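You operate a simulated robot arm through the tools that you are given. There is no shell and no other tool.

You are at the controls of a simulated robot arm. One attempt, no reset.

## Task
Set the controls near the deck under the blue tanks. At the end: the tank regulator knob is turned to out; the pump regulator knob is turned to out; the blue knob on the grey block is turned to slack; the yellow lever between lanes five and six is set to lane six; whatever was shut is shut again. Leave all else as you found it, and nothing knocked over. The yellow lever between lanes five and six goes to its stop.

The check looks at the end state, three seconds after you hand in, the way a careful person would. Anything else that was tipped, shoved, dropped, spilled or broken makes it a failure.

## Robot
A 7-joint arm with a three-finger gripper, fixed in place. Base frame: the origin is at the foot of the arm, x ahead of it, y to its left, z up. Units: m, degrees, N and s.
With the tool pointing down near the work surface it reaches from about 0.1 to 0.88 m from the base axis. Its first joint turns from -166.0 to 166.0 degrees. Payload 2.69 kg.
The TCP is the grasp point between the finger pads, 0.03 m short of the fingertips. In the tool frame z runs along the fingers and y along their closing line. Largest opening 0.128 m; the body of the gripper starts 0.117 m behind the TCP.
Orientation is told as [roll, pitch, yaw] about the base's x, y, z axes, in that order, counted from this pose: with the fingers straight down and closing along the base's y, the tool's x points along the base's -x, its y along +y and its z along -z.

## Interface
- The arm moves only by the tool step_arm. Its argument "commands" is a list of rows, each an object of numbers (a shift or turn left out is 0, a gripper value left out holds the last): "x", "y", "z": the shift along the tool's x, y, z in units of 20 mm (1.0 is 20 mm); "ax", "ay", "az": the turn, a rotation vector about the tool's x, y, z in units of 4 degrees (1.0 is 4 degrees); "claw": the closure in counts, from 0 (fully open) to 255 (shut). In form: [{"x": .., "y": .., "z": .., "ax": .., "ay": .., "az": .., "claw": ..}, ...]. A call has 1 to 20 rows; each row shifts and turns the commanded pose from where the row before left it, along the tool's axes as they then stand. A call with a number of a shift or a turn outside -1 to 1 is refused whole. Rows are played at 5 a second. More than 0.05 m and 8.6 degrees between two rows, or a gripper value outside its range, and nothing of the call is played. Where a pose cannot be reached the arm comes as near as it can. A force on the tool above 40 N (or 10 N above the force at the start of the call, whichever is more), or a blocked arm, ends the call early, and 0.2 s more pass. The fingers move at their own pace and stop on an object; they squeeze with about 31 N. The grip force told is the motor's: it shows also when the fingers shut on nothing. Time passes only in rows, and 0.2 s behind the last, so rows that do not move let the fingers close. The reply holds the time, the measured pose of the TCP, the force on the tool along the base axes, the opening and the grip force, in the units named above and with some noise, with the torque about the TCP (base axes, N m) and any sound that the robot's microphone picked up, and new pictures: "show" is both (left out), scene, wrist or none.
- Cameras (640 x 400 px; columns grow to the right, rows downward): "scene" is fixed at [0.0385, 0.6473, 1.793]; the picture's right is [-0.68, -0.74, 0.00], its down [-0.10, 0.09, -0.99] and it looks along [0.73, -0.67, -0.14] (base axes); focal length 214 px, centre (320, 200). "wrist" rides on the gripper at [0.058, 0.054, -0.131] in the tool frame; the picture's right is [-0.68, 0.74, 0.00], its down [-0.62, -0.57, -0.55] and it looks along [-0.40, -0.37, 0.84] (tool axes); focal length 234 px, centre (320, 200). There is no depth. A picture from a camera that has moved, and an enlarged one, comes with that camera's place and axes in the base frame and with its lens. The place of the scene camera against the robot may be out by one fixed shift of up to 0.018 m in any direction.
- lift_body(by): slides the trunk up (or, below 0, down) by that many m; the arm rides with it, the base frame stays. It gives what a move gives, with no picture.
- zoom(camera, box): a new picture of the part [left, top, right, bottom] of that camera's present view, enlarged. No time passes.
- finish_job(): hands the job in; it is judged then, once.

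Nothing tells you positions but the pictures and the camera data. Unless the task says otherwise, let go and move clear before handing in.

The tools are called after "Call:" by a JSON object that holds its "fn" and its "kwargs". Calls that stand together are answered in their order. step_arm: Moves the arm, as the interface text tells. Its arguments: {"type":"object","properties":{"commands":{"type":"array","items":{"type":"object","properties":{"x":{"type":"number"},"y":{"type":"number"},"z":{"type":"number"},"ax":{"type":"number"},"ay":{"type":"number"},"az":{"type":"number"},"claw":{"type":"number"}}}},"show":{"type":"string","enum":["both","scene","wrist","none"]}},"required":["commands"]} The other tools are called the same way: lift_body (by) slides the trunk up or down; zoom (camera, box) takes an enlarged picture of a part of a camera's view; finish_job () hands the job in.

At the start:

```text
time: 0.0
ee_pos: [0.4641, 0.1326, 1.916]
tool_rot: [0.0, 0.0, 0.2]
ft_force: [-0.1, 0.1, -0.8]
moment: [-0.02, 0.01, 0.01]
gripper_width: 0.128
grasp_force: 0.0
trunk travel left (down, up): [-0.335, 0.015]
```

scene: 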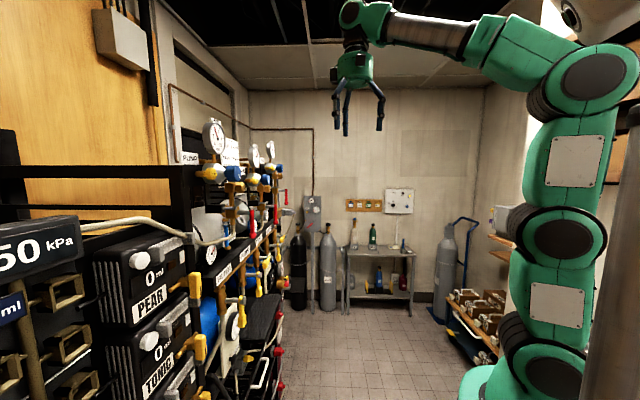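
wrist: 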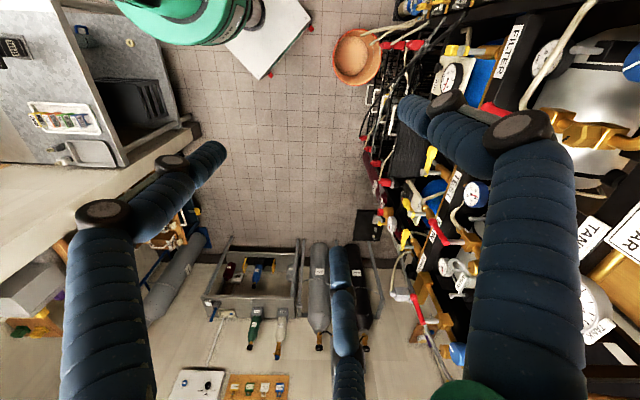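

I see a cellar room with a rack of regulators, tanks and gauges on the left of the scene picture. I'll zoom in on the rack to find the knobs, the grey block, and the yellow lanes lever.

Call:
{"fn": "zoom", "kwargs": {"camera": "scene", "box": [160, 100, 320, 200]}}

Call:
{"fn": "zoom", "kwargs": {"camera": "scene", "box": [160, 200, 320, 300]}}

Call:
{"fn": "zoom", "kwargs": {"camera": "scene", "box": [0, 200, 200, 400]}}

Call:
{"fn": "zoom", "kwargs": {"camera": "wrist", "box": [350, 0, 640, 180]}}

Call:
{"fn": "zoom", "kwargs": {"camera": "wrist", "box": [350, 150, 640, 400]}}

Call:
{"fn": "zoom", "kwargs": {"camera": "wrist", "box": [0, 0, 350, 400]}}

```text
4.00 times, centred on (240, 150) of scene
camera zoom: at [0.0385, 0.6473, 1.793], right [-0.68, -0.74, 0.0], down [-0.1, 0.09, -0.99], along [0.73, -0.67, -0.14], focal length 858 px, centre (640, 400)
```

zoom: 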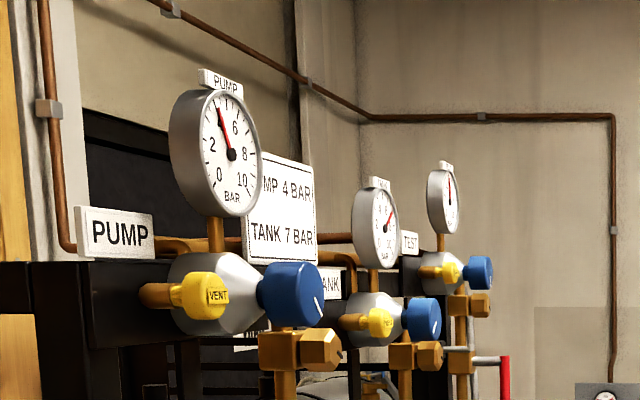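

```text
4.00 times, centred on (240, 250) of scene
camera zoom: at [0.0385, 0.6473, 1.793], right [-0.68, -0.74, 0.0], down [-0.1, 0.09, -0.99], along [0.73, -0.67, -0.14], focal length 858 px, centre (640, 0)
```

zoom: 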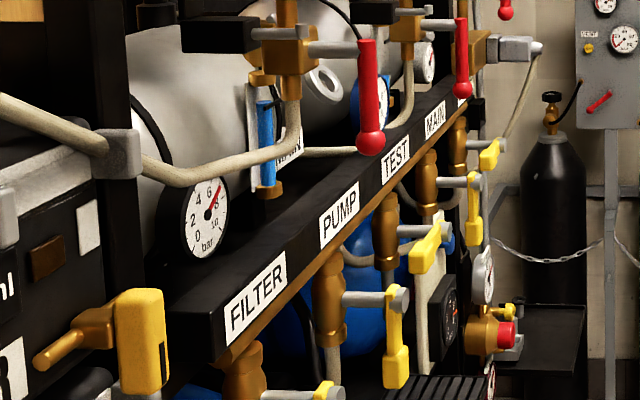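

```text
2.00 times, centred on (100, 300) of scene
camera zoom: at [0.0385, 0.6473, 1.793], right [-0.68, -0.74, 0.0], down [-0.1, 0.09, -0.99], along [0.73, -0.67, -0.14], focal length 429 px, centre (760, 0)
```

zoom: 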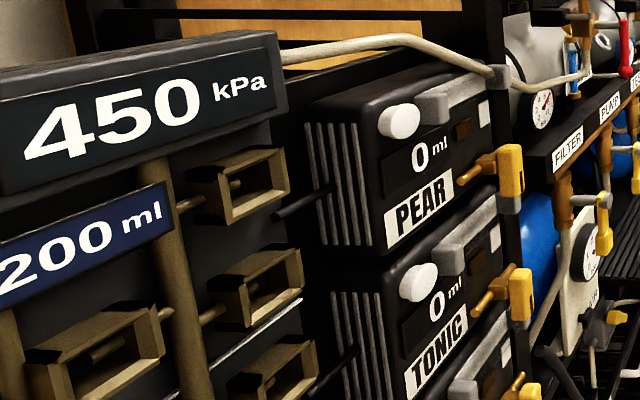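

```text
2.21 times, centred on (495, 90) of wrist
camera zoom: at [0.4062, 0.1857, 2.0483], right [0.68, 0.74, 0.0], down [0.62, -0.57, 0.55], along [0.4, -0.37, -0.84], focal length 517 px, centre (-66, 443)
```

zoom: 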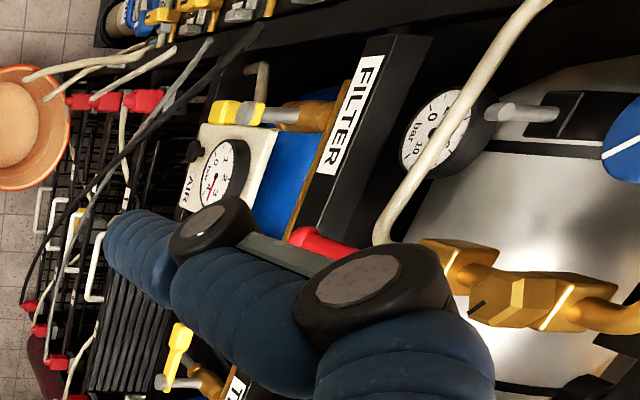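

```text
1.60 times, centred on (495, 275) of wrist
camera zoom: at [0.4062, 0.1857, 2.0483], right [0.68, 0.74, 0.0], down [0.62, -0.57, 0.55], along [0.4, -0.37, -0.84], focal length 375 px, centre (40, 80)
```

zoom: 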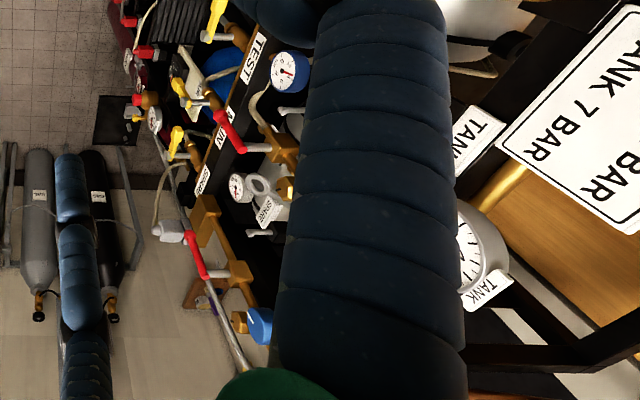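

```text
1.00 times, centred on (175, 200) of wrist (not enlarged: the box is as wide or as high as the picture)
camera zoom: at [0.4062, 0.1857, 2.0483], right [0.68, 0.74, 0.0], down [0.62, -0.57, 0.55], along [0.4, -0.37, -0.84], focal length 234 px, centre (465, 200)
```

zoom: 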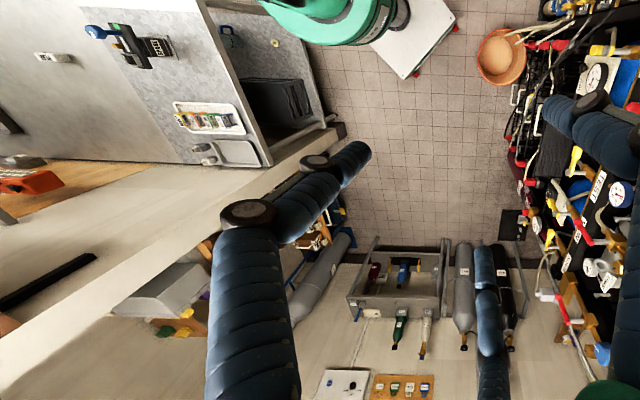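

The rack runs diagonally to the base frame (about 0.79 m from the base axis, along roughly [0.74,-0.68]), and the regulators with blue knobs are near z≈1.78. I'll turn the tool toward the rack in place so that the wrist camera can survey it.

Call:
{"fn": "step_arm", "kwargs": {"commands": [{"ax": -0.737, "ay": -0.676}, {"ax": -0.737, "ay": -0.676}, {"ax": -0.737, "ay": -0.676}, {"ax": -0.737, "ay": -0.676}, {"ax": -0.737, "ay": -0.676}, {"ax": -0.737, "ay": -0.676}, {"ax": -0.737, "ay": -0.676}, {"ax": -0.737, "ay": -0.676}, {"ax": -0.737, "ay": -0.676}, {"ax": -0.737, "ay": -0.676}]}}

```text
time: 2.2
ee_pos: [0.4631, 0.1319, 1.9161]
tool_rot: [31.8, -25.8, -7.4]
ft_force: [-0.4, -0.7, 0.3]
moment: [0.0, -0.02, -0.01]
gripper_width: 0.1278
grasp_force: 0.1
trunk travel left (down, up): [-0.335, 0.015]
camera wrist: at [0.3484, 0.1229, 2.0183], right [0.52, 0.56, 0.64], down [0.38, -0.83, 0.42], along [0.77, 0.03, -0.64], focal length 234 px, centre (320, 200)
```

scene: 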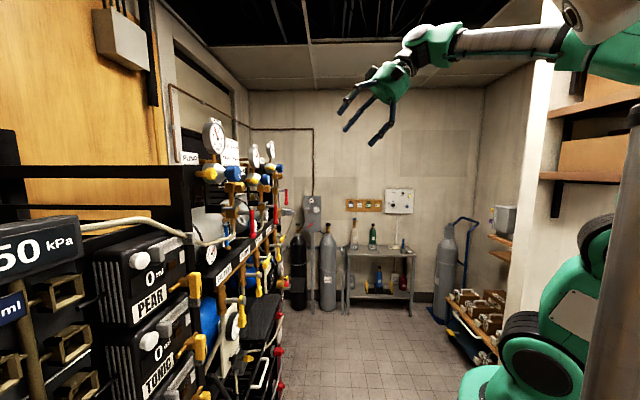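
wrist: 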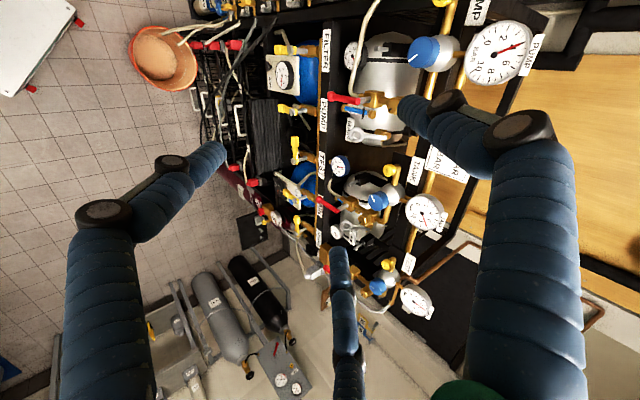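

The rotation works, and the view now covers most of the rack. I'll complete the turn and roll the hand so that the camera picture is upright.

Call:
{"fn": "step_arm", "kwargs": {"commands": [{"ax": -0.737, "ay": -0.676}, {"ax": -0.737, "ay": -0.676}, {"ax": -0.737, "ay": -0.676}, {"ax": -0.737, "ay": -0.676}, {"ax": -0.737, "ay": -0.676}, {"ax": -0.737, "ay": -0.676}, {"ax": -0.737, "ay": -0.676}, {"ax": -0.737, "ay": -0.676}, {"ax": -0.737, "ay": -0.676}, {"ax": -0.737, "ay": -0.676}, {"ax": -0.737, "ay": -0.676}, {"ax": -0.737, "ay": -0.676}]}}

```text
time: 4.8
ee_pos: [0.4645, 0.133, 1.916]
tool_rot: [87.3, -42.5, -40.8]
ft_force: [-0.5, -0.2, 0.1]
moment: [0.02, -0.01, -0.04]
gripper_width: 0.1281
grasp_force: 0.1
trunk travel left (down, up): [-0.335, 0.015]
camera wrist: at [0.3179, 0.089, 1.9215], right [0.02, 0.02, 1.0], down [0.25, -0.97, 0.02], along [0.97, 0.25, -0.03], focal length 234 px, centre (320, 200)
```

scene: 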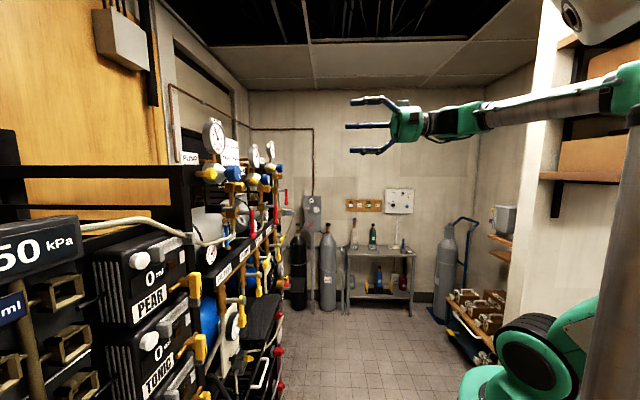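
wrist: 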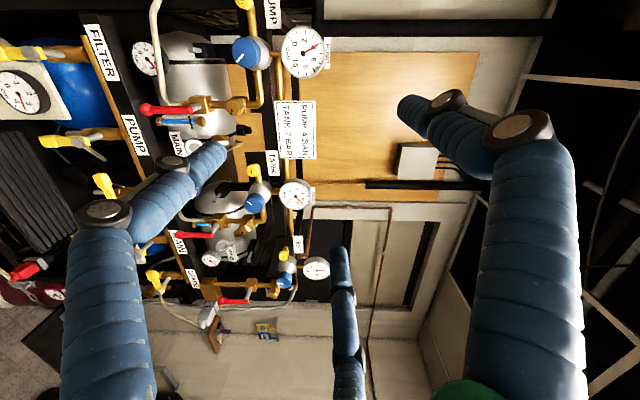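

Next I'll roll the hand by +90° about its own axis so the camera is above it and the view is upright.

Call:
{"fn": "step_arm", "kwargs": {"commands": [{"az": 1}, {"az": 1}, {"az": 1}, {"az": 1}, {"az": 1}, {"az": 1}, {"az": 1}, {"az": 1}, {"az": 1}, {"az": 1}, {"az": 1}, {"az": 1}, {"az": 1}, {"az": 1}, {"az": 1}, {"az": 1}, {"az": 1}, {"az": 1}, {"az": 1}, {"az": 1}], "show": "none"}}

Call:
{"fn": "step_arm", "kwargs": {"commands": [{"az": 1}, {"az": 1}, {"az": 0.5}]}}

```text
time: 9.0
ee_pos: [0.4657, 0.1327, 1.9153]
tool_rot: [87.5, 37.6, -44.1]
ft_force: [0.7, 0.4, 0.4]
moment: [0.02, -0.02, 0.0]
gripper_width: 0.1279
grasp_force: 0.0
trunk travel left (down, up): [-0.335, 0.015]
```

```text
time: 9.8
ee_pos: [0.4642, 0.1329, 1.9155]
tool_rot: [87.0, 47.4, -44.6]
ft_force: [0.7, -0.3, 0.9]
moment: [0.01, 0.0, -0.01]
gripper_width: 0.1281
grasp_force: 0.0
trunk travel left (down, up): [-0.335, 0.015]
camera wrist: at [0.3788, 0.037, 2.0014], right [0.74, -0.67, 0.0], down [-0.39, -0.42, -0.82], along [0.55, 0.6, -0.58], focal length 234 px, centre (320, 200)
```

scene: 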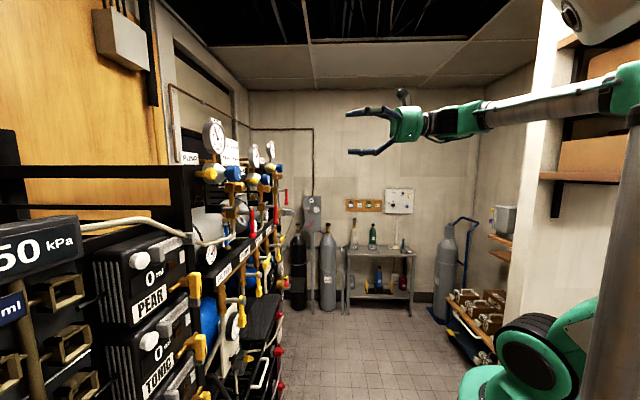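
wrist: 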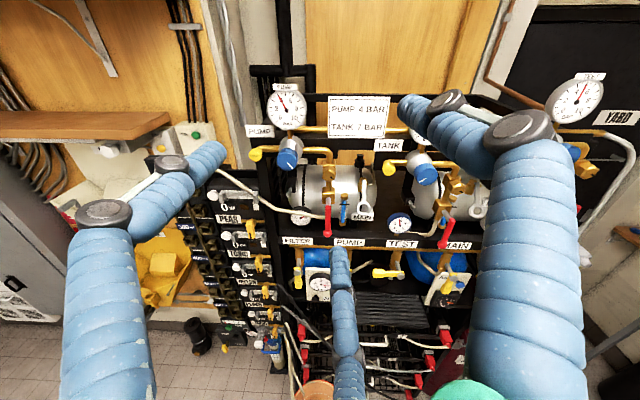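

Now I have an upright view of the whole rack. I'll zoom in on its parts to find each control.

Call:
{"fn": "zoom", "kwargs": {"camera": "wrist", "box": [230, 70, 400, 176]}}

Call:
{"fn": "zoom", "kwargs": {"camera": "wrist", "box": [360, 90, 520, 190]}}

Call:
{"fn": "zoom", "kwargs": {"camera": "wrist", "box": [270, 160, 370, 222]}}

Call:
{"fn": "zoom", "kwargs": {"camera": "wrist", "box": [270, 230, 400, 311]}}

Call:
{"fn": "zoom", "kwargs": {"camera": "wrist", "box": [360, 220, 500, 308]}}

Call:
{"fn": "zoom", "kwargs": {"camera": "wrist", "box": [180, 300, 480, 400]}}

Call:
{"fn": "zoom", "kwargs": {"camera": "wrist", "box": [130, 160, 300, 360]}}

```text
3.76 times, centred on (315, 123) of wrist
camera zoom: at [0.3788, 0.037, 2.0014], right [0.74, -0.67, 0.0], down [-0.39, -0.42, -0.82], along [0.55, 0.6, -0.58], focal length 882 px, centre (339, 490)
```

zoom: 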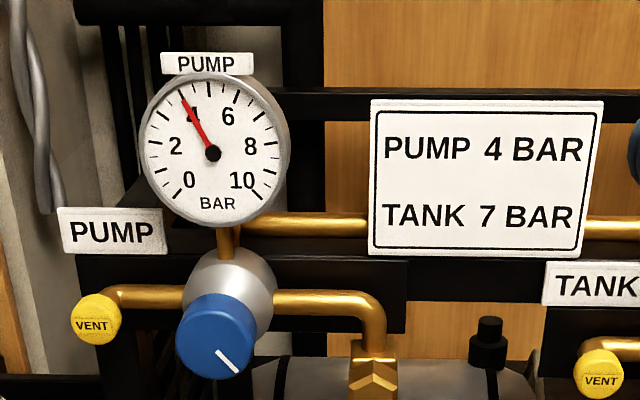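

```text
4.00 times, centred on (440, 140) of wrist
camera zoom: at [0.3788, 0.037, 2.0014], right [0.74, -0.67, 0.0], down [-0.39, -0.42, -0.82], along [0.55, 0.6, -0.58], focal length 937 px, centre (-160, 440)
```

zoom: 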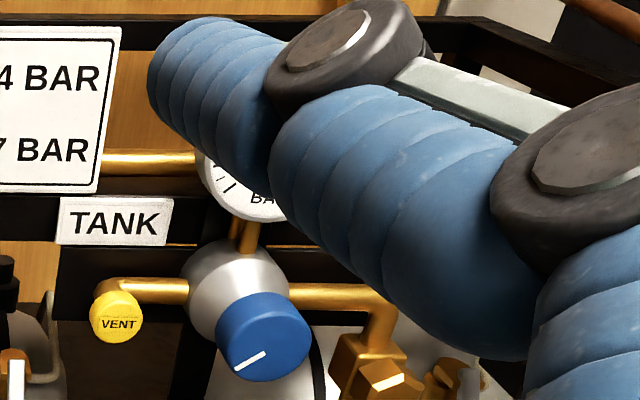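

```text
6.40 times, centred on (320, 191) of wrist
camera zoom: at [0.3788, 0.037, 2.0014], right [0.74, -0.67, 0.0], down [-0.39, -0.42, -0.82], along [0.55, 0.6, -0.58], focal length 1499 px, centre (320, 258)
```

zoom: 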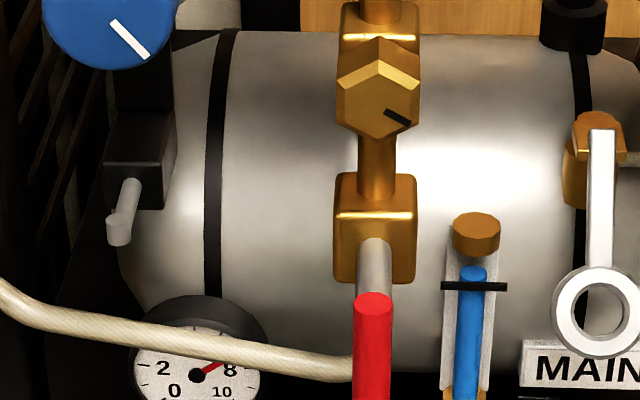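

```text
4.92 times, centred on (335, 270) of wrist
camera zoom: at [0.3788, 0.037, 2.0014], right [0.74, -0.67, 0.0], down [-0.39, -0.42, -0.82], along [0.55, 0.6, -0.58], focal length 1153 px, centre (246, -147)
```

zoom: 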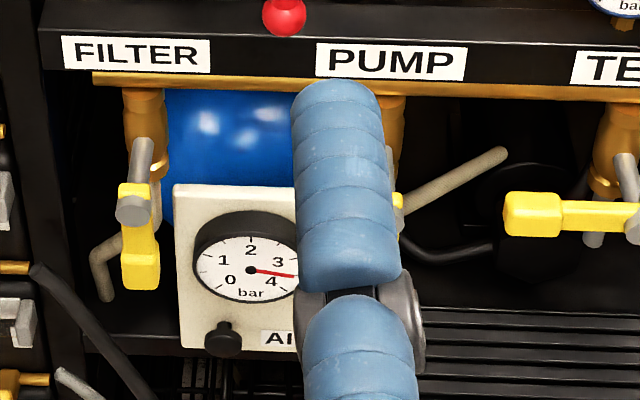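

```text
4.55 times, centred on (430, 264) of wrist
camera zoom: at [0.3788, 0.037, 2.0014], right [0.74, -0.67, 0.0], down [-0.39, -0.42, -0.82], along [0.55, 0.6, -0.58], focal length 1064 px, centre (-180, -91)
```

zoom: 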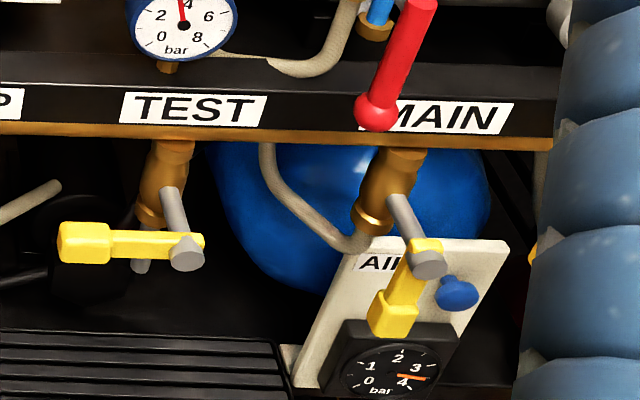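

```text
2.13 times, centred on (330, 350) of wrist
camera zoom: at [0.3788, 0.037, 2.0014], right [0.74, -0.67, 0.0], down [-0.39, -0.42, -0.82], along [0.55, 0.6, -0.58], focal length 500 px, centre (299, -120)
```

zoom: 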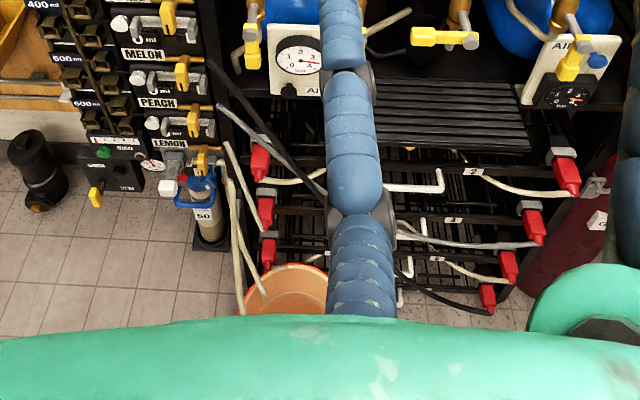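

```text
2.00 times, centred on (215, 260) of wrist
camera zoom: at [0.3788, 0.037, 2.0014], right [0.74, -0.67, 0.0], down [-0.39, -0.42, -0.82], along [0.55, 0.6, -0.58], focal length 468 px, centre (530, 80)
```

zoom: 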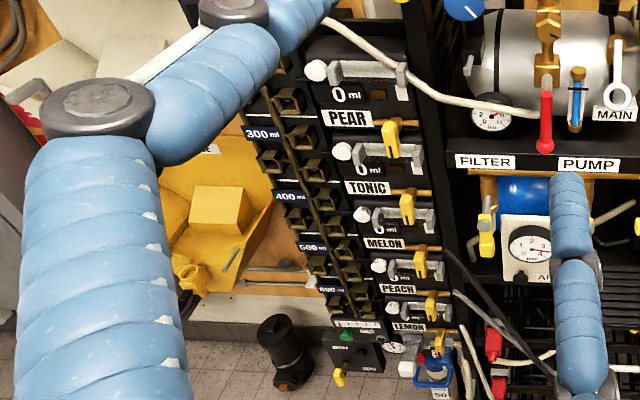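

The rack has top regulators (PUMP, TANK), blue tanks on the lower shelf with a ribbed black deck under them, and numbered lanes with red connectors below. I'll lower the trunk to look at the lower area up close.

Call:
{"fn": "lift_body", "kwargs": {"by": -0.3}}

Call:
{"fn": "step_arm", "kwargs": {"commands": [{"z": 0}]}}

```text
time: 12.8
ee_pos: [0.465, 0.1331, 1.6142]
tool_rot: [87.0, 47.5, -44.6]
ft_force: [0.3, 0.2, -0.2]
moment: [-0.02, 0.0, 0.0]
gripper_width: 0.1279
grasp_force: 0.0
trunk travel left (down, up): [-0.035, 0.315]
```

```text
time: 13.2
ee_pos: [0.4642, 0.1324, 1.6157]
tool_rot: [87.0, 47.4, -44.6]
ft_force: [0.5, 0.3, 0.4]
moment: [0.0, 0.01, 0.01]
gripper_width: 0.1281
grasp_force: 0.1
trunk travel left (down, up): [-0.035, 0.315]
camera wrist: at [0.3788, 0.0371, 1.7014], right [0.74, -0.67, 0.0], down [-0.39, -0.43, -0.82], along [0.55, 0.6, -0.58], focal length 234 px, centre (320, 200)
```

scene: 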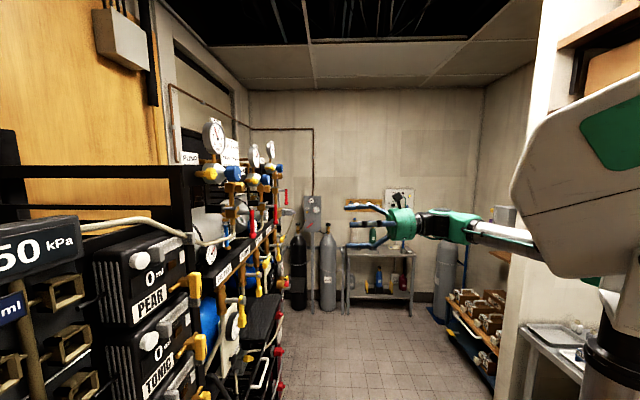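
wrist: 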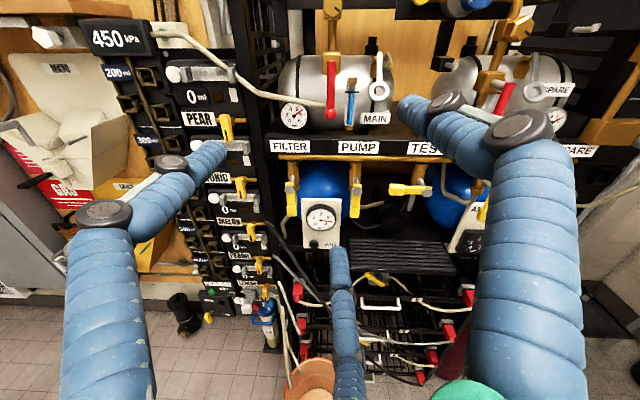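

I can now see the deck and the lanes below it. I'll zoom on these.

Call:
{"fn": "zoom", "kwargs": {"camera": "wrist", "box": [270, 230, 490, 390]}}

Call:
{"fn": "zoom", "kwargs": {"camera": "wrist", "box": [340, 180, 500, 280]}}

Call:
{"fn": "zoom", "kwargs": {"camera": "wrist", "box": [340, 260, 440, 322]}}

Call:
{"fn": "zoom", "kwargs": {"camera": "wrist", "box": [180, 230, 320, 380]}}

```text
2.50 times, centred on (380, 310) of wrist
camera zoom: at [0.3788, 0.0371, 1.7014], right [0.74, -0.67, 0.0], down [-0.39, -0.43, -0.82], along [0.55, 0.6, -0.58], focal length 585 px, centre (170, -75)
```

zoom: 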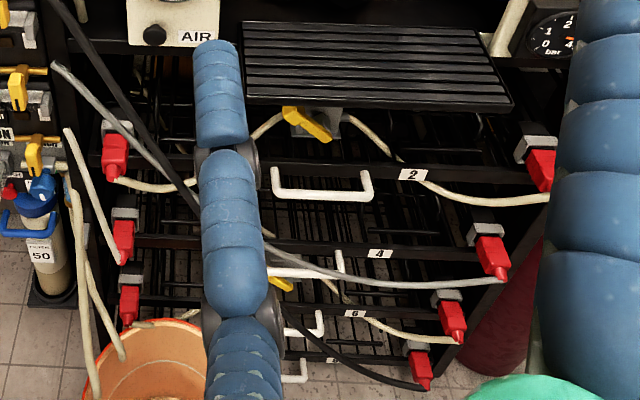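

```text
4.00 times, centred on (420, 230) of wrist
camera zoom: at [0.3788, 0.0371, 1.7014], right [0.74, -0.67, 0.0], down [-0.39, -0.43, -0.82], along [0.55, 0.6, -0.58], focal length 937 px, centre (-80, 80)
```

zoom: 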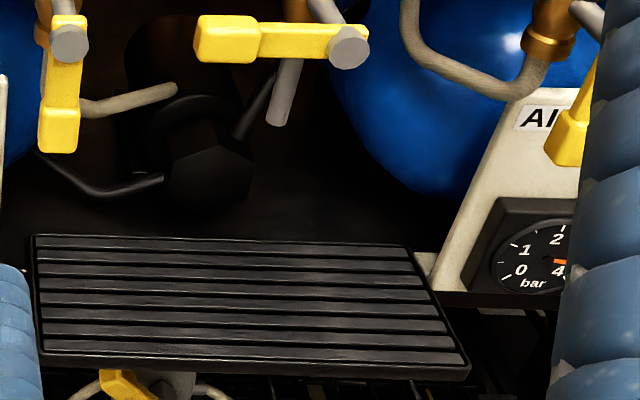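

```text
6.40 times, centred on (390, 291) of wrist
camera zoom: at [0.3788, 0.0371, 1.7014], right [0.74, -0.67, 0.0], down [-0.39, -0.43, -0.82], along [0.55, 0.6, -0.58], focal length 1499 px, centre (-128, -382)
```

zoom: 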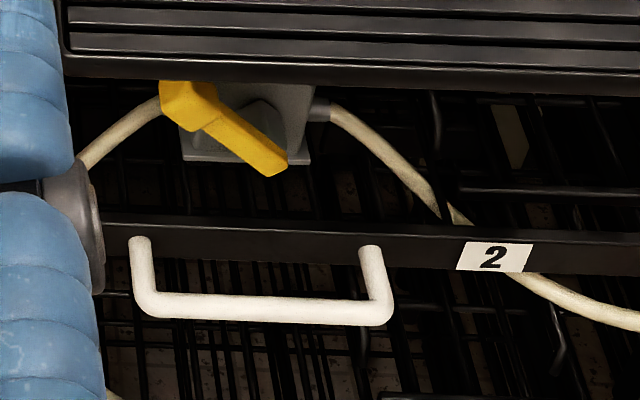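

```text
2.67 times, centred on (250, 305) of wrist
camera zoom: at [0.3788, 0.0371, 1.7014], right [0.74, -0.67, 0.0], down [-0.39, -0.43, -0.82], along [0.55, 0.6, -0.58], focal length 624 px, centre (507, -80)
```

zoom: 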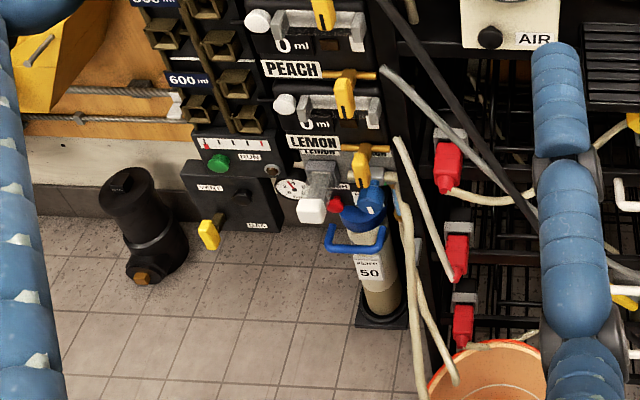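

The stacked trays (2, 4, 6, 8…) under the ribbed deck each seem to have a yellow lever on a grey block. I'll check the same area from the scene camera and zoom in on the other tray.

Call:
{"fn": "zoom", "kwargs": {"camera": "scene", "box": [180, 250, 320, 400]}}

Call:
{"fn": "zoom", "kwargs": {"camera": "wrist", "box": [340, 320, 480, 400]}}

Call:
{"fn": "zoom", "kwargs": {"camera": "wrist", "box": [250, 0, 450, 125]}}

Call:
{"fn": "zoom", "kwargs": {"camera": "wrist", "box": [440, 0, 640, 125]}}

```text
2.67 times, centred on (250, 325) of scene
camera zoom: at [0.0385, 0.6473, 1.793], right [-0.68, -0.74, 0.0], down [-0.1, 0.09, -0.99], along [0.73, -0.67, -0.14], focal length 572 px, centre (507, -133)
```

zoom: 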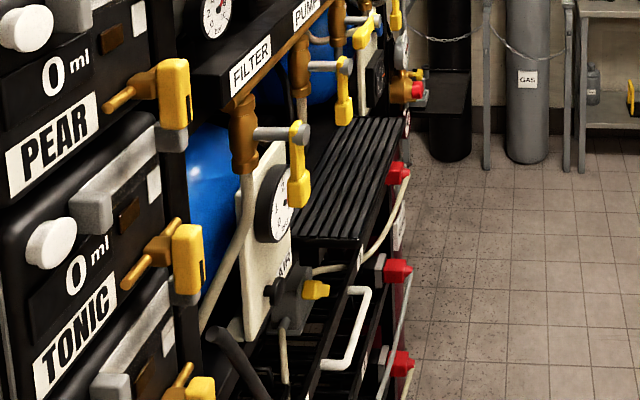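

```text
4.57 times, centred on (410, 360) of wrist
camera zoom: at [0.3788, 0.0371, 1.7014], right [0.74, -0.67, 0.0], down [-0.39, -0.43, -0.82], along [0.55, 0.6, -0.58], focal length 1070 px, centre (-91, -531)
```

zoom: 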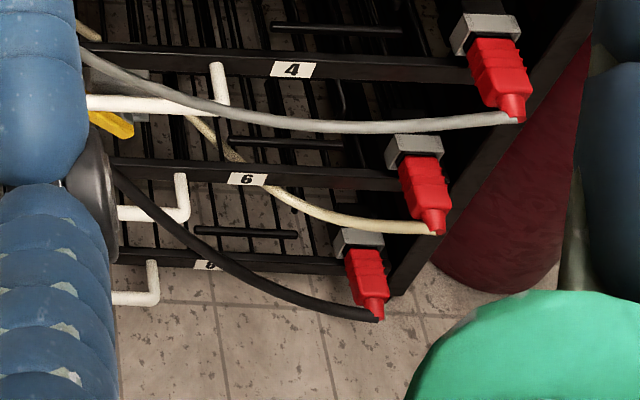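

```text
3.20 times, centred on (350, 62) of wrist
camera zoom: at [0.3788, 0.0371, 1.7014], right [0.74, -0.67, 0.0], down [-0.39, -0.43, -0.82], along [0.55, 0.6, -0.58], focal length 749 px, centre (224, 640)
```

zoom: 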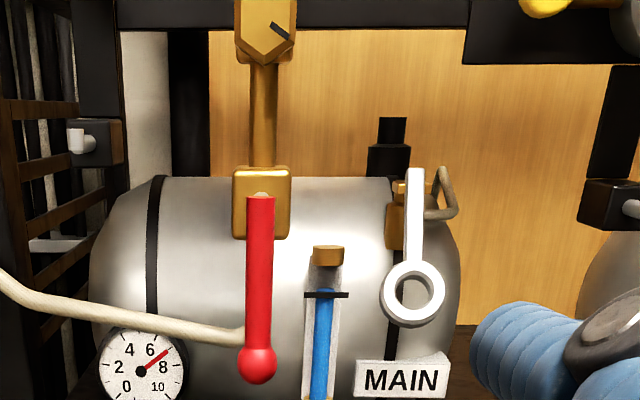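

```text
3.20 times, centred on (540, 62) of wrist
camera zoom: at [0.3788, 0.0371, 1.7014], right [0.74, -0.67, 0.0], down [-0.39, -0.43, -0.82], along [0.55, 0.6, -0.58], focal length 749 px, centre (-384, 640)
```

zoom: 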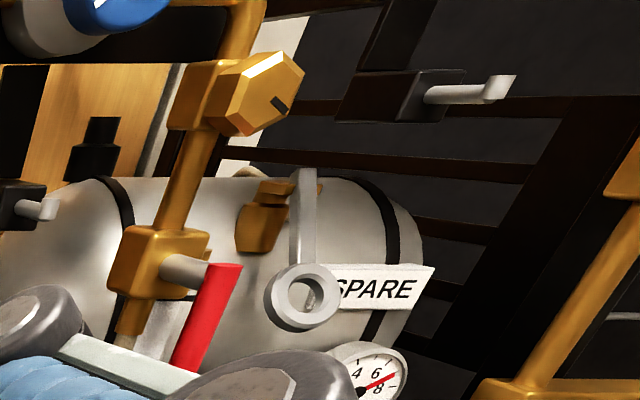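

The MAIN/SPARE tanks are silver; the blue ones are on the lower shelf with the trays under the ribbed deck. I'll bring the hand lower to get a closer look at the trays and the levers.

Call:
{"fn": "step_arm", "kwargs": {"commands": [{"x": -0.74, "y": -0.68}, {"x": -0.74, "y": -0.68}, {"x": -0.74, "y": -0.68}, {"x": -0.74, "y": -0.68}, {"x": -0.74, "y": -0.68}, {"x": -0.74, "y": -0.68}, {"x": -0.74, "y": -0.68}, {"x": -0.74, "y": -0.68}, {"x": -0.74, "y": -0.68}, {"x": -0.74, "y": -0.68}, {"x": -0.74, "y": -0.68}, {"x": -0.74, "y": -0.68}]}}

```text
time: 15.8
ee_pos: [0.4593, 0.1278, 1.3735]
tool_rot: [87.0, 47.5, -44.6]
ft_force: [0.3, -0.3, 0.2]
moment: [0.01, -0.01, -0.01]
gripper_width: 0.1282
grasp_force: 0.1
trunk travel left (down, up): [-0.035, 0.315]
camera wrist: at [0.373, 0.0325, 1.4591], right [0.74, -0.67, 0.0], down [-0.39, -0.43, -0.82], along [0.55, 0.6, -0.58], focal length 234 px, centre (320, 200)
```

scene: 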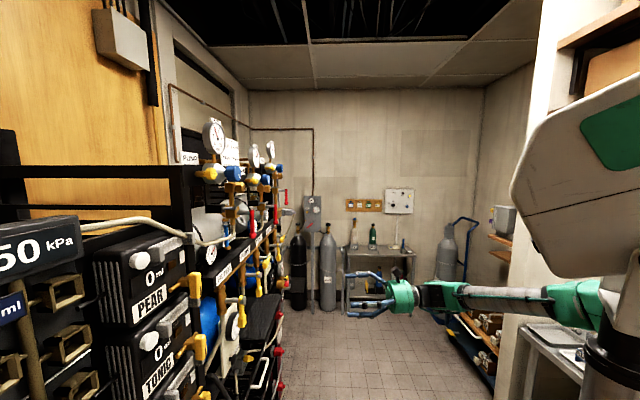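
wrist: 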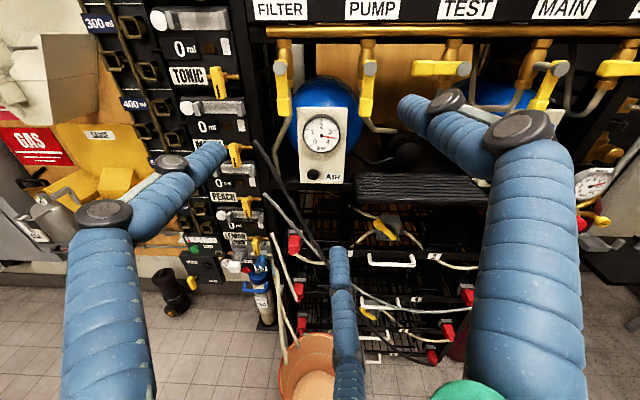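

Call:
{"fn": "zoom", "kwargs": {"camera": "wrist", "box": [280, 180, 480, 305]}}

Call:
{"fn": "zoom", "kwargs": {"camera": "wrist", "box": [320, 270, 480, 370]}}

Call:
{"fn": "zoom", "kwargs": {"camera": "wrist", "box": [560, 60, 640, 260]}}

Call:
{"fn": "zoom", "kwargs": {"camera": "wrist", "box": [180, 180, 340, 390]}}

```text
3.20 times, centred on (380, 242) of wrist
camera zoom: at [0.373, 0.0325, 1.4591], right [0.74, -0.67, 0.0], down [-0.39, -0.43, -0.82], along [0.55, 0.6, -0.58], focal length 749 px, centre (128, 64)
```

zoom: 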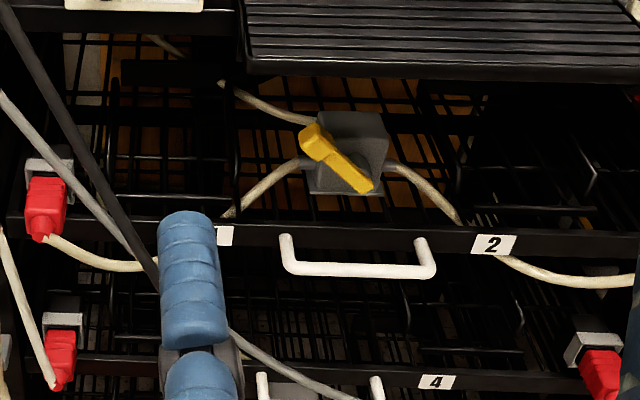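

```text
4.00 times, centred on (400, 320) of wrist
camera zoom: at [0.373, 0.0325, 1.4591], right [0.74, -0.67, 0.0], down [-0.39, -0.43, -0.82], along [0.55, 0.6, -0.58], focal length 937 px, centre (0, -280)
```

zoom: 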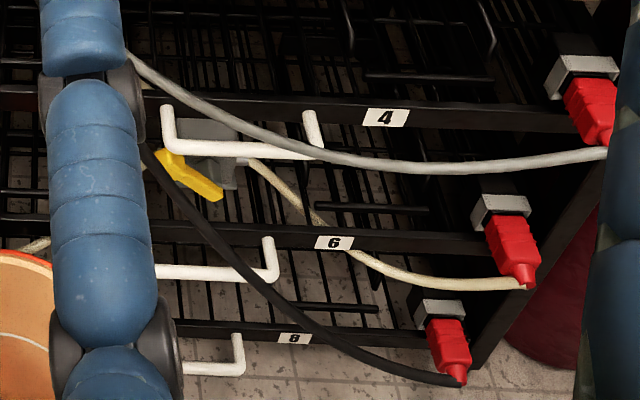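

```text
2.00 times, centred on (600, 160) of wrist
camera zoom: at [0.373, 0.0325, 1.4591], right [0.74, -0.67, 0.0], down [-0.39, -0.43, -0.82], along [0.55, 0.6, -0.58], focal length 468 px, centre (-240, 280)
```

zoom: 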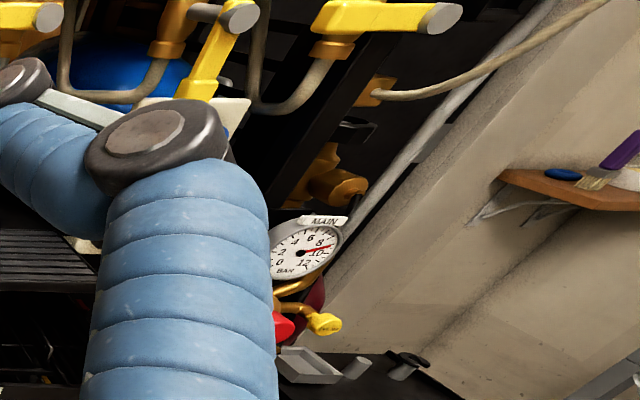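

```text
1.90 times, centred on (260, 285) of wrist
camera zoom: at [0.373, 0.0325, 1.4591], right [0.74, -0.67, 0.0], down [-0.39, -0.43, -0.82], along [0.55, 0.6, -0.58], focal length 446 px, centre (434, 38)
```

zoom: 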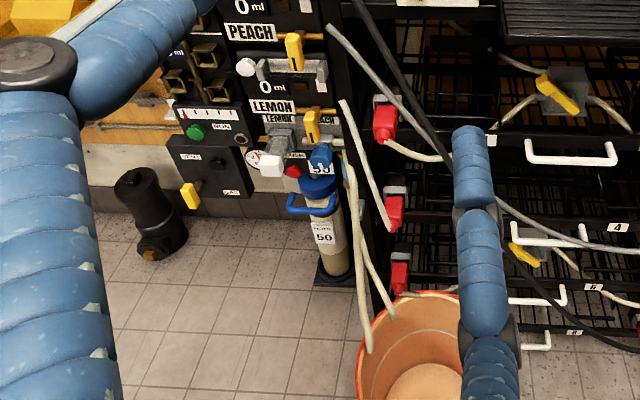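

The trays are at about z = 0.87, 0.61, 0.36 and 0.11, with fronts about 0.8 m from the base axis. I'll go lower to see the grey blocks in the second and third trays.

Call:
{"fn": "step_arm", "kwargs": {"commands": [{"x": -0.74, "y": -0.68}, {"x": -0.74, "y": -0.68}, {"x": -0.74, "y": -0.68}, {"x": -0.74, "y": -0.68}, {"x": -0.74, "y": -0.68}, {"x": -0.74, "y": -0.68}, {"x": -0.74, "y": -0.68}, {"x": -0.74, "y": -0.68}, {"x": -0.74, "y": -0.68}, {"x": -0.74, "y": -0.68}, {"x": -0.74, "y": -0.68}, {"x": -0.74, "y": -0.68}, {"x": -0.68, "y": 0.74}, {"x": -0.68, "y": 0.74}, {"x": -0.68, "y": 0.74}, {"x": -0.68, "y": 0.74}]}}

```text
time: 19.2
ee_pos: [0.5117, 0.0663, 1.1337]
tool_rot: [87.0, 47.6, -44.7]
ft_force: [0.4, 0.5, -0.3]
moment: [-0.01, 0.0, -0.04]
gripper_width: 0.128
grasp_force: 0.1
trunk travel left (down, up): [-0.035, 0.315]
camera wrist: at [0.4249, -0.0292, 1.2188], right [0.74, -0.67, 0.0], down [-0.39, -0.43, -0.82], along [0.55, 0.6, -0.58], focal length 234 px, centre (320, 200)
```

scene: 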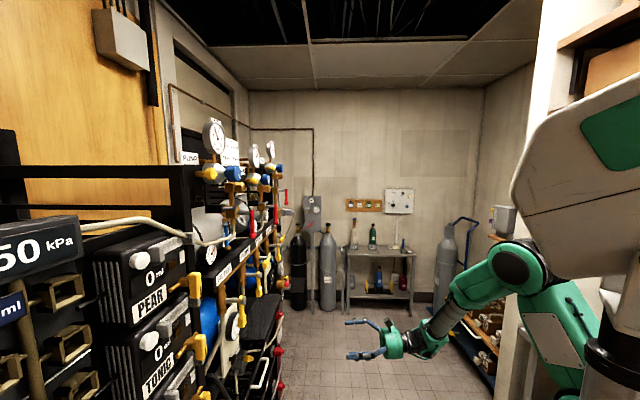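
wrist: 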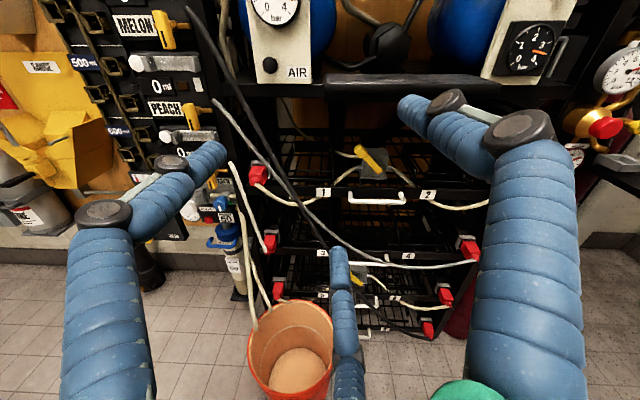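

Call:
{"fn": "zoom", "kwargs": {"camera": "wrist", "box": [230, 120, 500, 350]}}

Call:
{"fn": "zoom", "kwargs": {"camera": "wrist", "box": [310, 220, 470, 340]}}

Call:
{"fn": "zoom", "kwargs": {"camera": "wrist", "box": [310, 130, 450, 217]}}

Call:
{"fn": "zoom", "kwargs": {"camera": "wrist", "box": [150, 150, 290, 300]}}

Call:
{"fn": "zoom", "kwargs": {"camera": "wrist", "box": [540, 30, 640, 200]}}

```text
1.74 times, centred on (365, 235) of wrist
camera zoom: at [0.4249, -0.0292, 1.2188], right [0.74, -0.67, 0.0], down [-0.39, -0.43, -0.82], along [0.55, 0.6, -0.58], focal length 407 px, centre (242, 139)
```

zoom: 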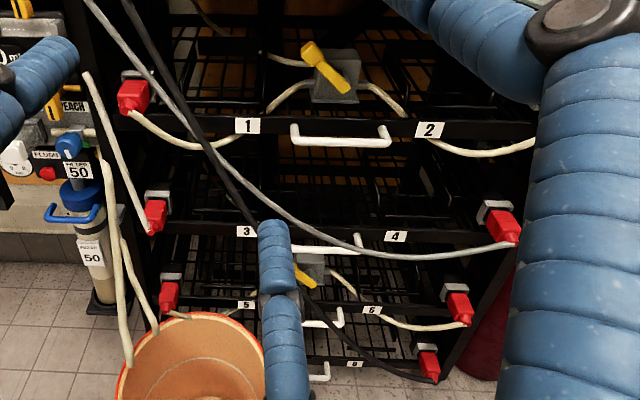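

```text
3.33 times, centred on (390, 280) of wrist
camera zoom: at [0.4249, -0.0292, 1.2188], right [0.74, -0.67, 0.0], down [-0.39, -0.43, -0.82], along [0.55, 0.6, -0.58], focal length 781 px, centre (87, -67)
```

zoom: 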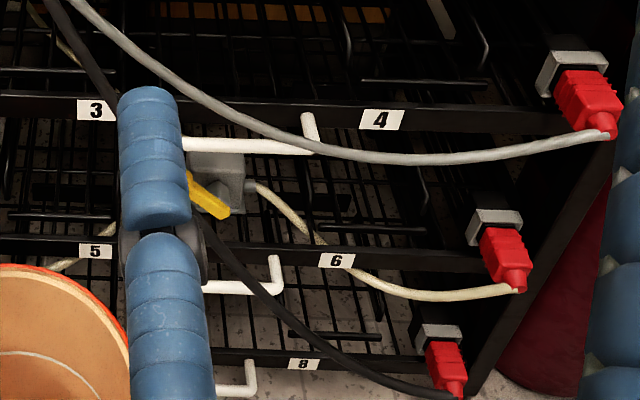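

```text
4.57 times, centred on (380, 174) of wrist
camera zoom: at [0.4249, -0.0292, 1.2188], right [0.74, -0.67, 0.0], down [-0.39, -0.43, -0.82], along [0.55, 0.6, -0.58], focal length 1070 px, centre (46, 321)
```

zoom: 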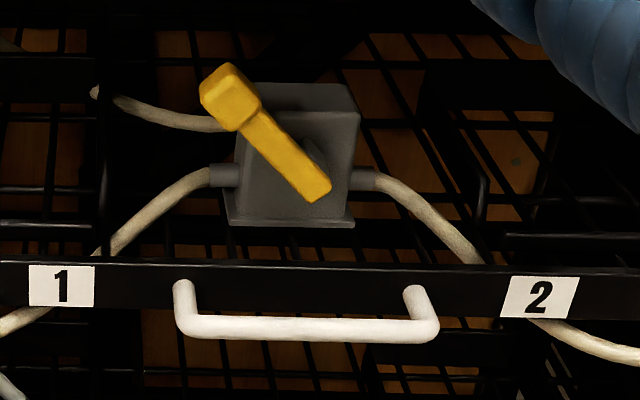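

```text
2.67 times, centred on (220, 225) of wrist
camera zoom: at [0.4249, -0.0292, 1.2188], right [0.74, -0.67, 0.0], down [-0.39, -0.43, -0.82], along [0.55, 0.6, -0.58], focal length 624 px, centre (587, 133)
```

zoom: 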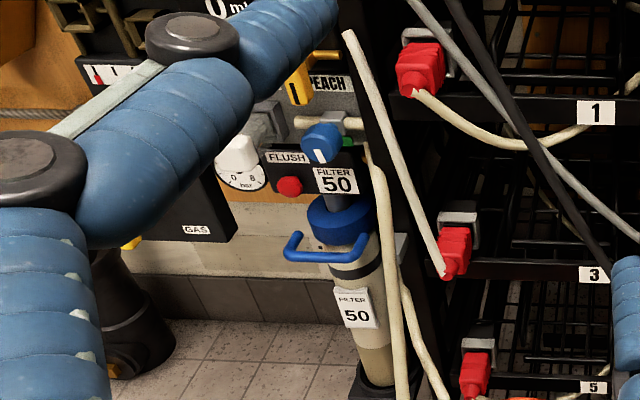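

```text
2.35 times, centred on (590, 115) of wrist
camera zoom: at [0.4249, -0.0292, 1.2188], right [0.74, -0.67, 0.0], down [-0.39, -0.43, -0.82], along [0.55, 0.6, -0.58], focal length 551 px, centre (-315, 400)
```

zoom: 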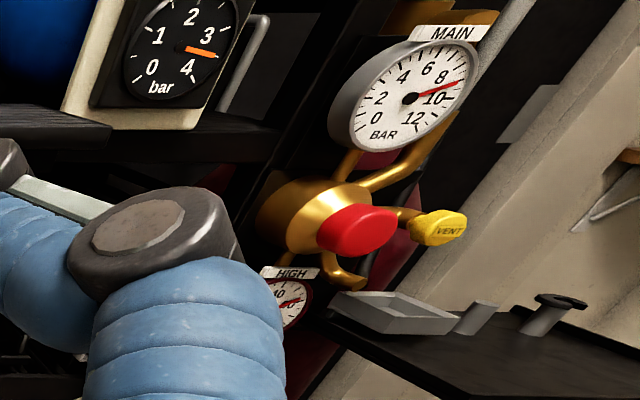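

I now see lanes 1–8, with yellow levers on grey blocks at trays 1/2 and 5/6, and a FLUSH/FILTER 50 unit with a blue knob to the left. I'll move to look at that unit more closely.

Call:
{"fn": "step_arm", "kwargs": {"commands": [{"x": 0.68, "y": -0.74}, {"x": 0.68, "y": -0.74}, {"x": 0.68, "y": -0.74}, {"x": 0.68, "y": -0.74}, {"x": 0.68, "y": -0.74}, {"x": 0.68, "y": -0.74}, {"x": 0.68, "y": -0.74}, {"x": 0.68, "y": -0.74}, {"x": 0.68, "y": -0.74}, {"x": 0.68, "y": -0.74}, {"x": 0.68, "y": -0.74}, {"x": 0.68, "y": -0.74}]}}

```text
time: 21.8
ee_pos: [0.3318, 0.2294, 1.1347]
tool_rot: [87.1, 47.6, -44.6]
ft_force: [-0.7, -0.3, 0.2]
moment: [-0.03, 0.0, -0.05]
gripper_width: 0.128
grasp_force: 0.1
trunk travel left (down, up): [-0.035, 0.315]
camera wrist: at [0.2461, 0.1334, 1.2203], right [0.74, -0.67, 0.0], down [-0.39, -0.43, -0.82], along [0.55, 0.6, -0.58], focal length 234 px, centre (320, 200)
```

scene: 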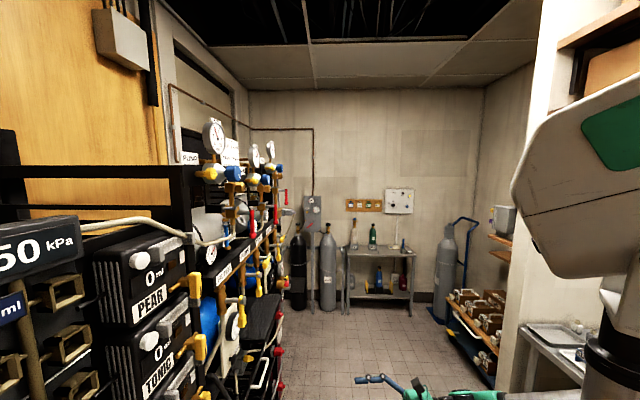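
wrist: 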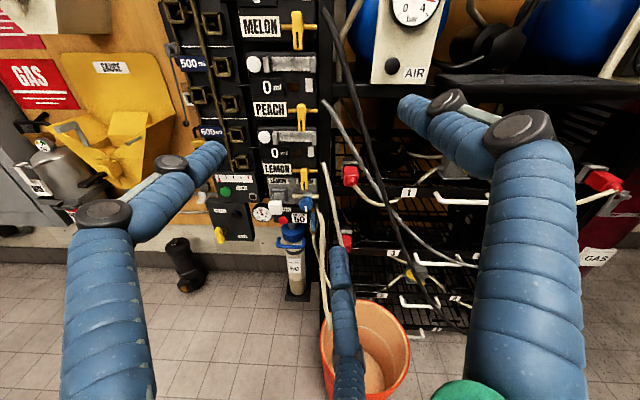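

Call:
{"fn": "zoom", "kwargs": {"camera": "wrist", "box": [200, 160, 330, 241]}}

Call:
{"fn": "zoom", "kwargs": {"camera": "wrist", "box": [330, 220, 480, 340]}}

Call:
{"fn": "zoom", "kwargs": {"camera": "wrist", "box": [0, 50, 160, 210]}}

Call:
{"fn": "zoom", "kwargs": {"camera": "wrist", "box": [340, 0, 640, 100]}}

```text
4.92 times, centred on (265, 200) of wrist
camera zoom: at [0.2461, 0.1334, 1.2203], right [0.74, -0.67, 0.0], down [-0.39, -0.43, -0.82], along [0.55, 0.6, -0.58], focal length 1153 px, centre (591, 198)
```

zoom: 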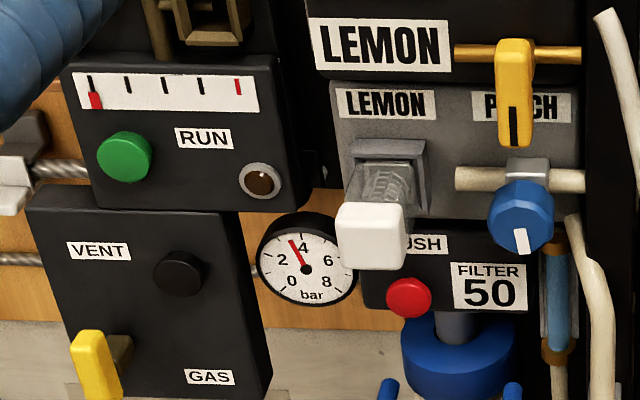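

```text
3.33 times, centred on (405, 280) of wrist
camera zoom: at [0.2461, 0.1334, 1.2203], right [0.74, -0.67, 0.0], down [-0.39, -0.43, -0.82], along [0.55, 0.6, -0.58], focal length 781 px, centre (37, -67)
```

zoom: 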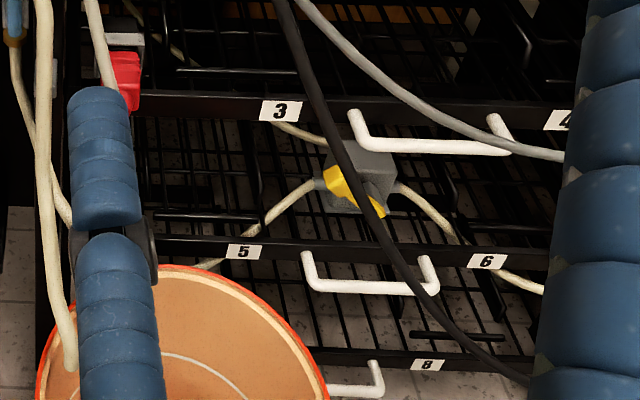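

```text
2.50 times, centred on (80, 130) of wrist
camera zoom: at [0.2461, 0.1334, 1.2203], right [0.74, -0.67, 0.0], down [-0.39, -0.43, -0.82], along [0.55, 0.6, -0.58], focal length 585 px, centre (920, 375)
```

zoom: 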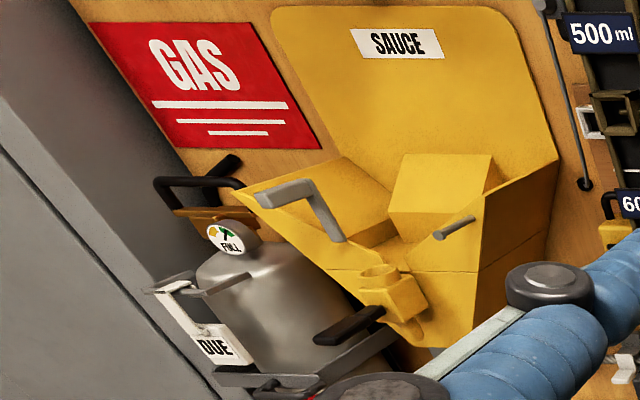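

```text
2.13 times, centred on (490, 50) of wrist
camera zoom: at [0.2461, 0.1334, 1.2203], right [0.74, -0.67, 0.0], down [-0.39, -0.43, -0.82], along [0.55, 0.6, -0.58], focal length 500 px, centre (-43, 520)
```

zoom: 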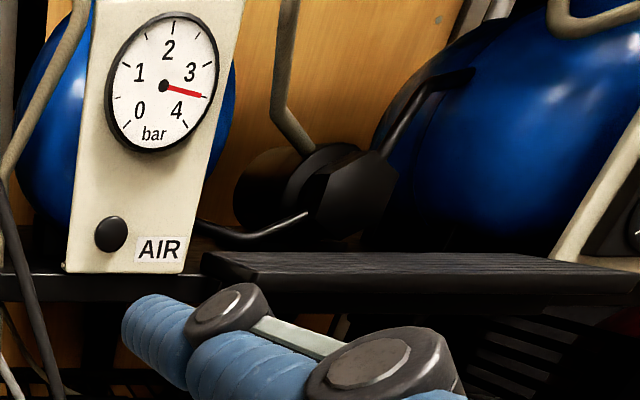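

The grey block is the LEMON/PINCH panel: a pinch clamp on a beige tube with a blue knob, at about (0.58, 0.56, 0.825). I'll lower the hand to that height for a closer look at its marks.

Call:
{"fn": "step_arm", "kwargs": {"commands": [{"x": -0.74, "y": -0.68}, {"x": -0.74, "y": -0.68}, {"x": -0.74, "y": -0.68}, {"x": -0.74, "y": -0.68}, {"x": -0.74, "y": -0.68}, {"x": -0.74, "y": -0.68}, {"x": -0.74, "y": -0.68}, {"x": -0.74, "y": -0.68}, {"x": -0.74, "y": -0.68}, {"x": -0.74, "y": -0.68}, {"x": -0.74, "y": -0.68}]}}

```text
time: 24.4
ee_pos: [0.3668, 0.2308, 0.9597]
tool_rot: [93.9, 43.6, -39.9]
ft_force: [0.6, 0.2, 0.3]
moment: [0.02, -0.01, 0.02]
gripper_width: 0.1282
grasp_force: 0.1
trunk travel left (down, up): [-0.035, 0.315]
stopped in row 11: the arm was blocked; the commanded pose is now the measured one
camera wrist: at [0.2729, 0.1326, 1.035], right [0.73, -0.68, 0.07], down [-0.3, -0.41, -0.86], along [0.61, 0.61, -0.51], focal length 234 px, centre (320, 200)
```

scene: 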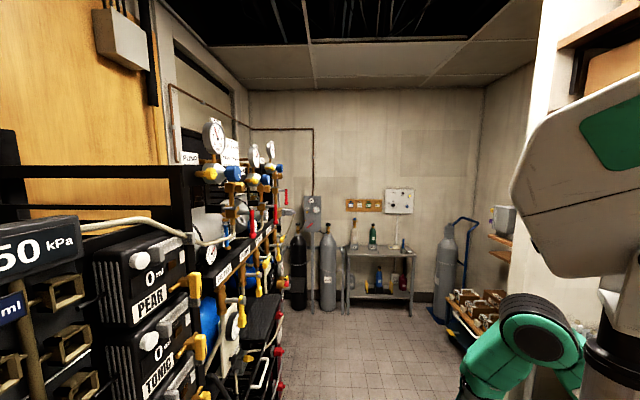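
wrist: 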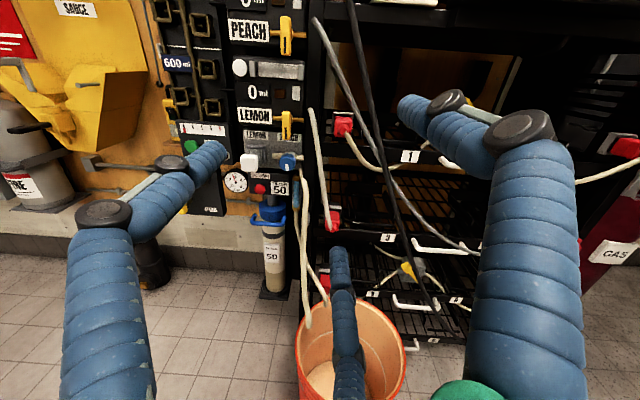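

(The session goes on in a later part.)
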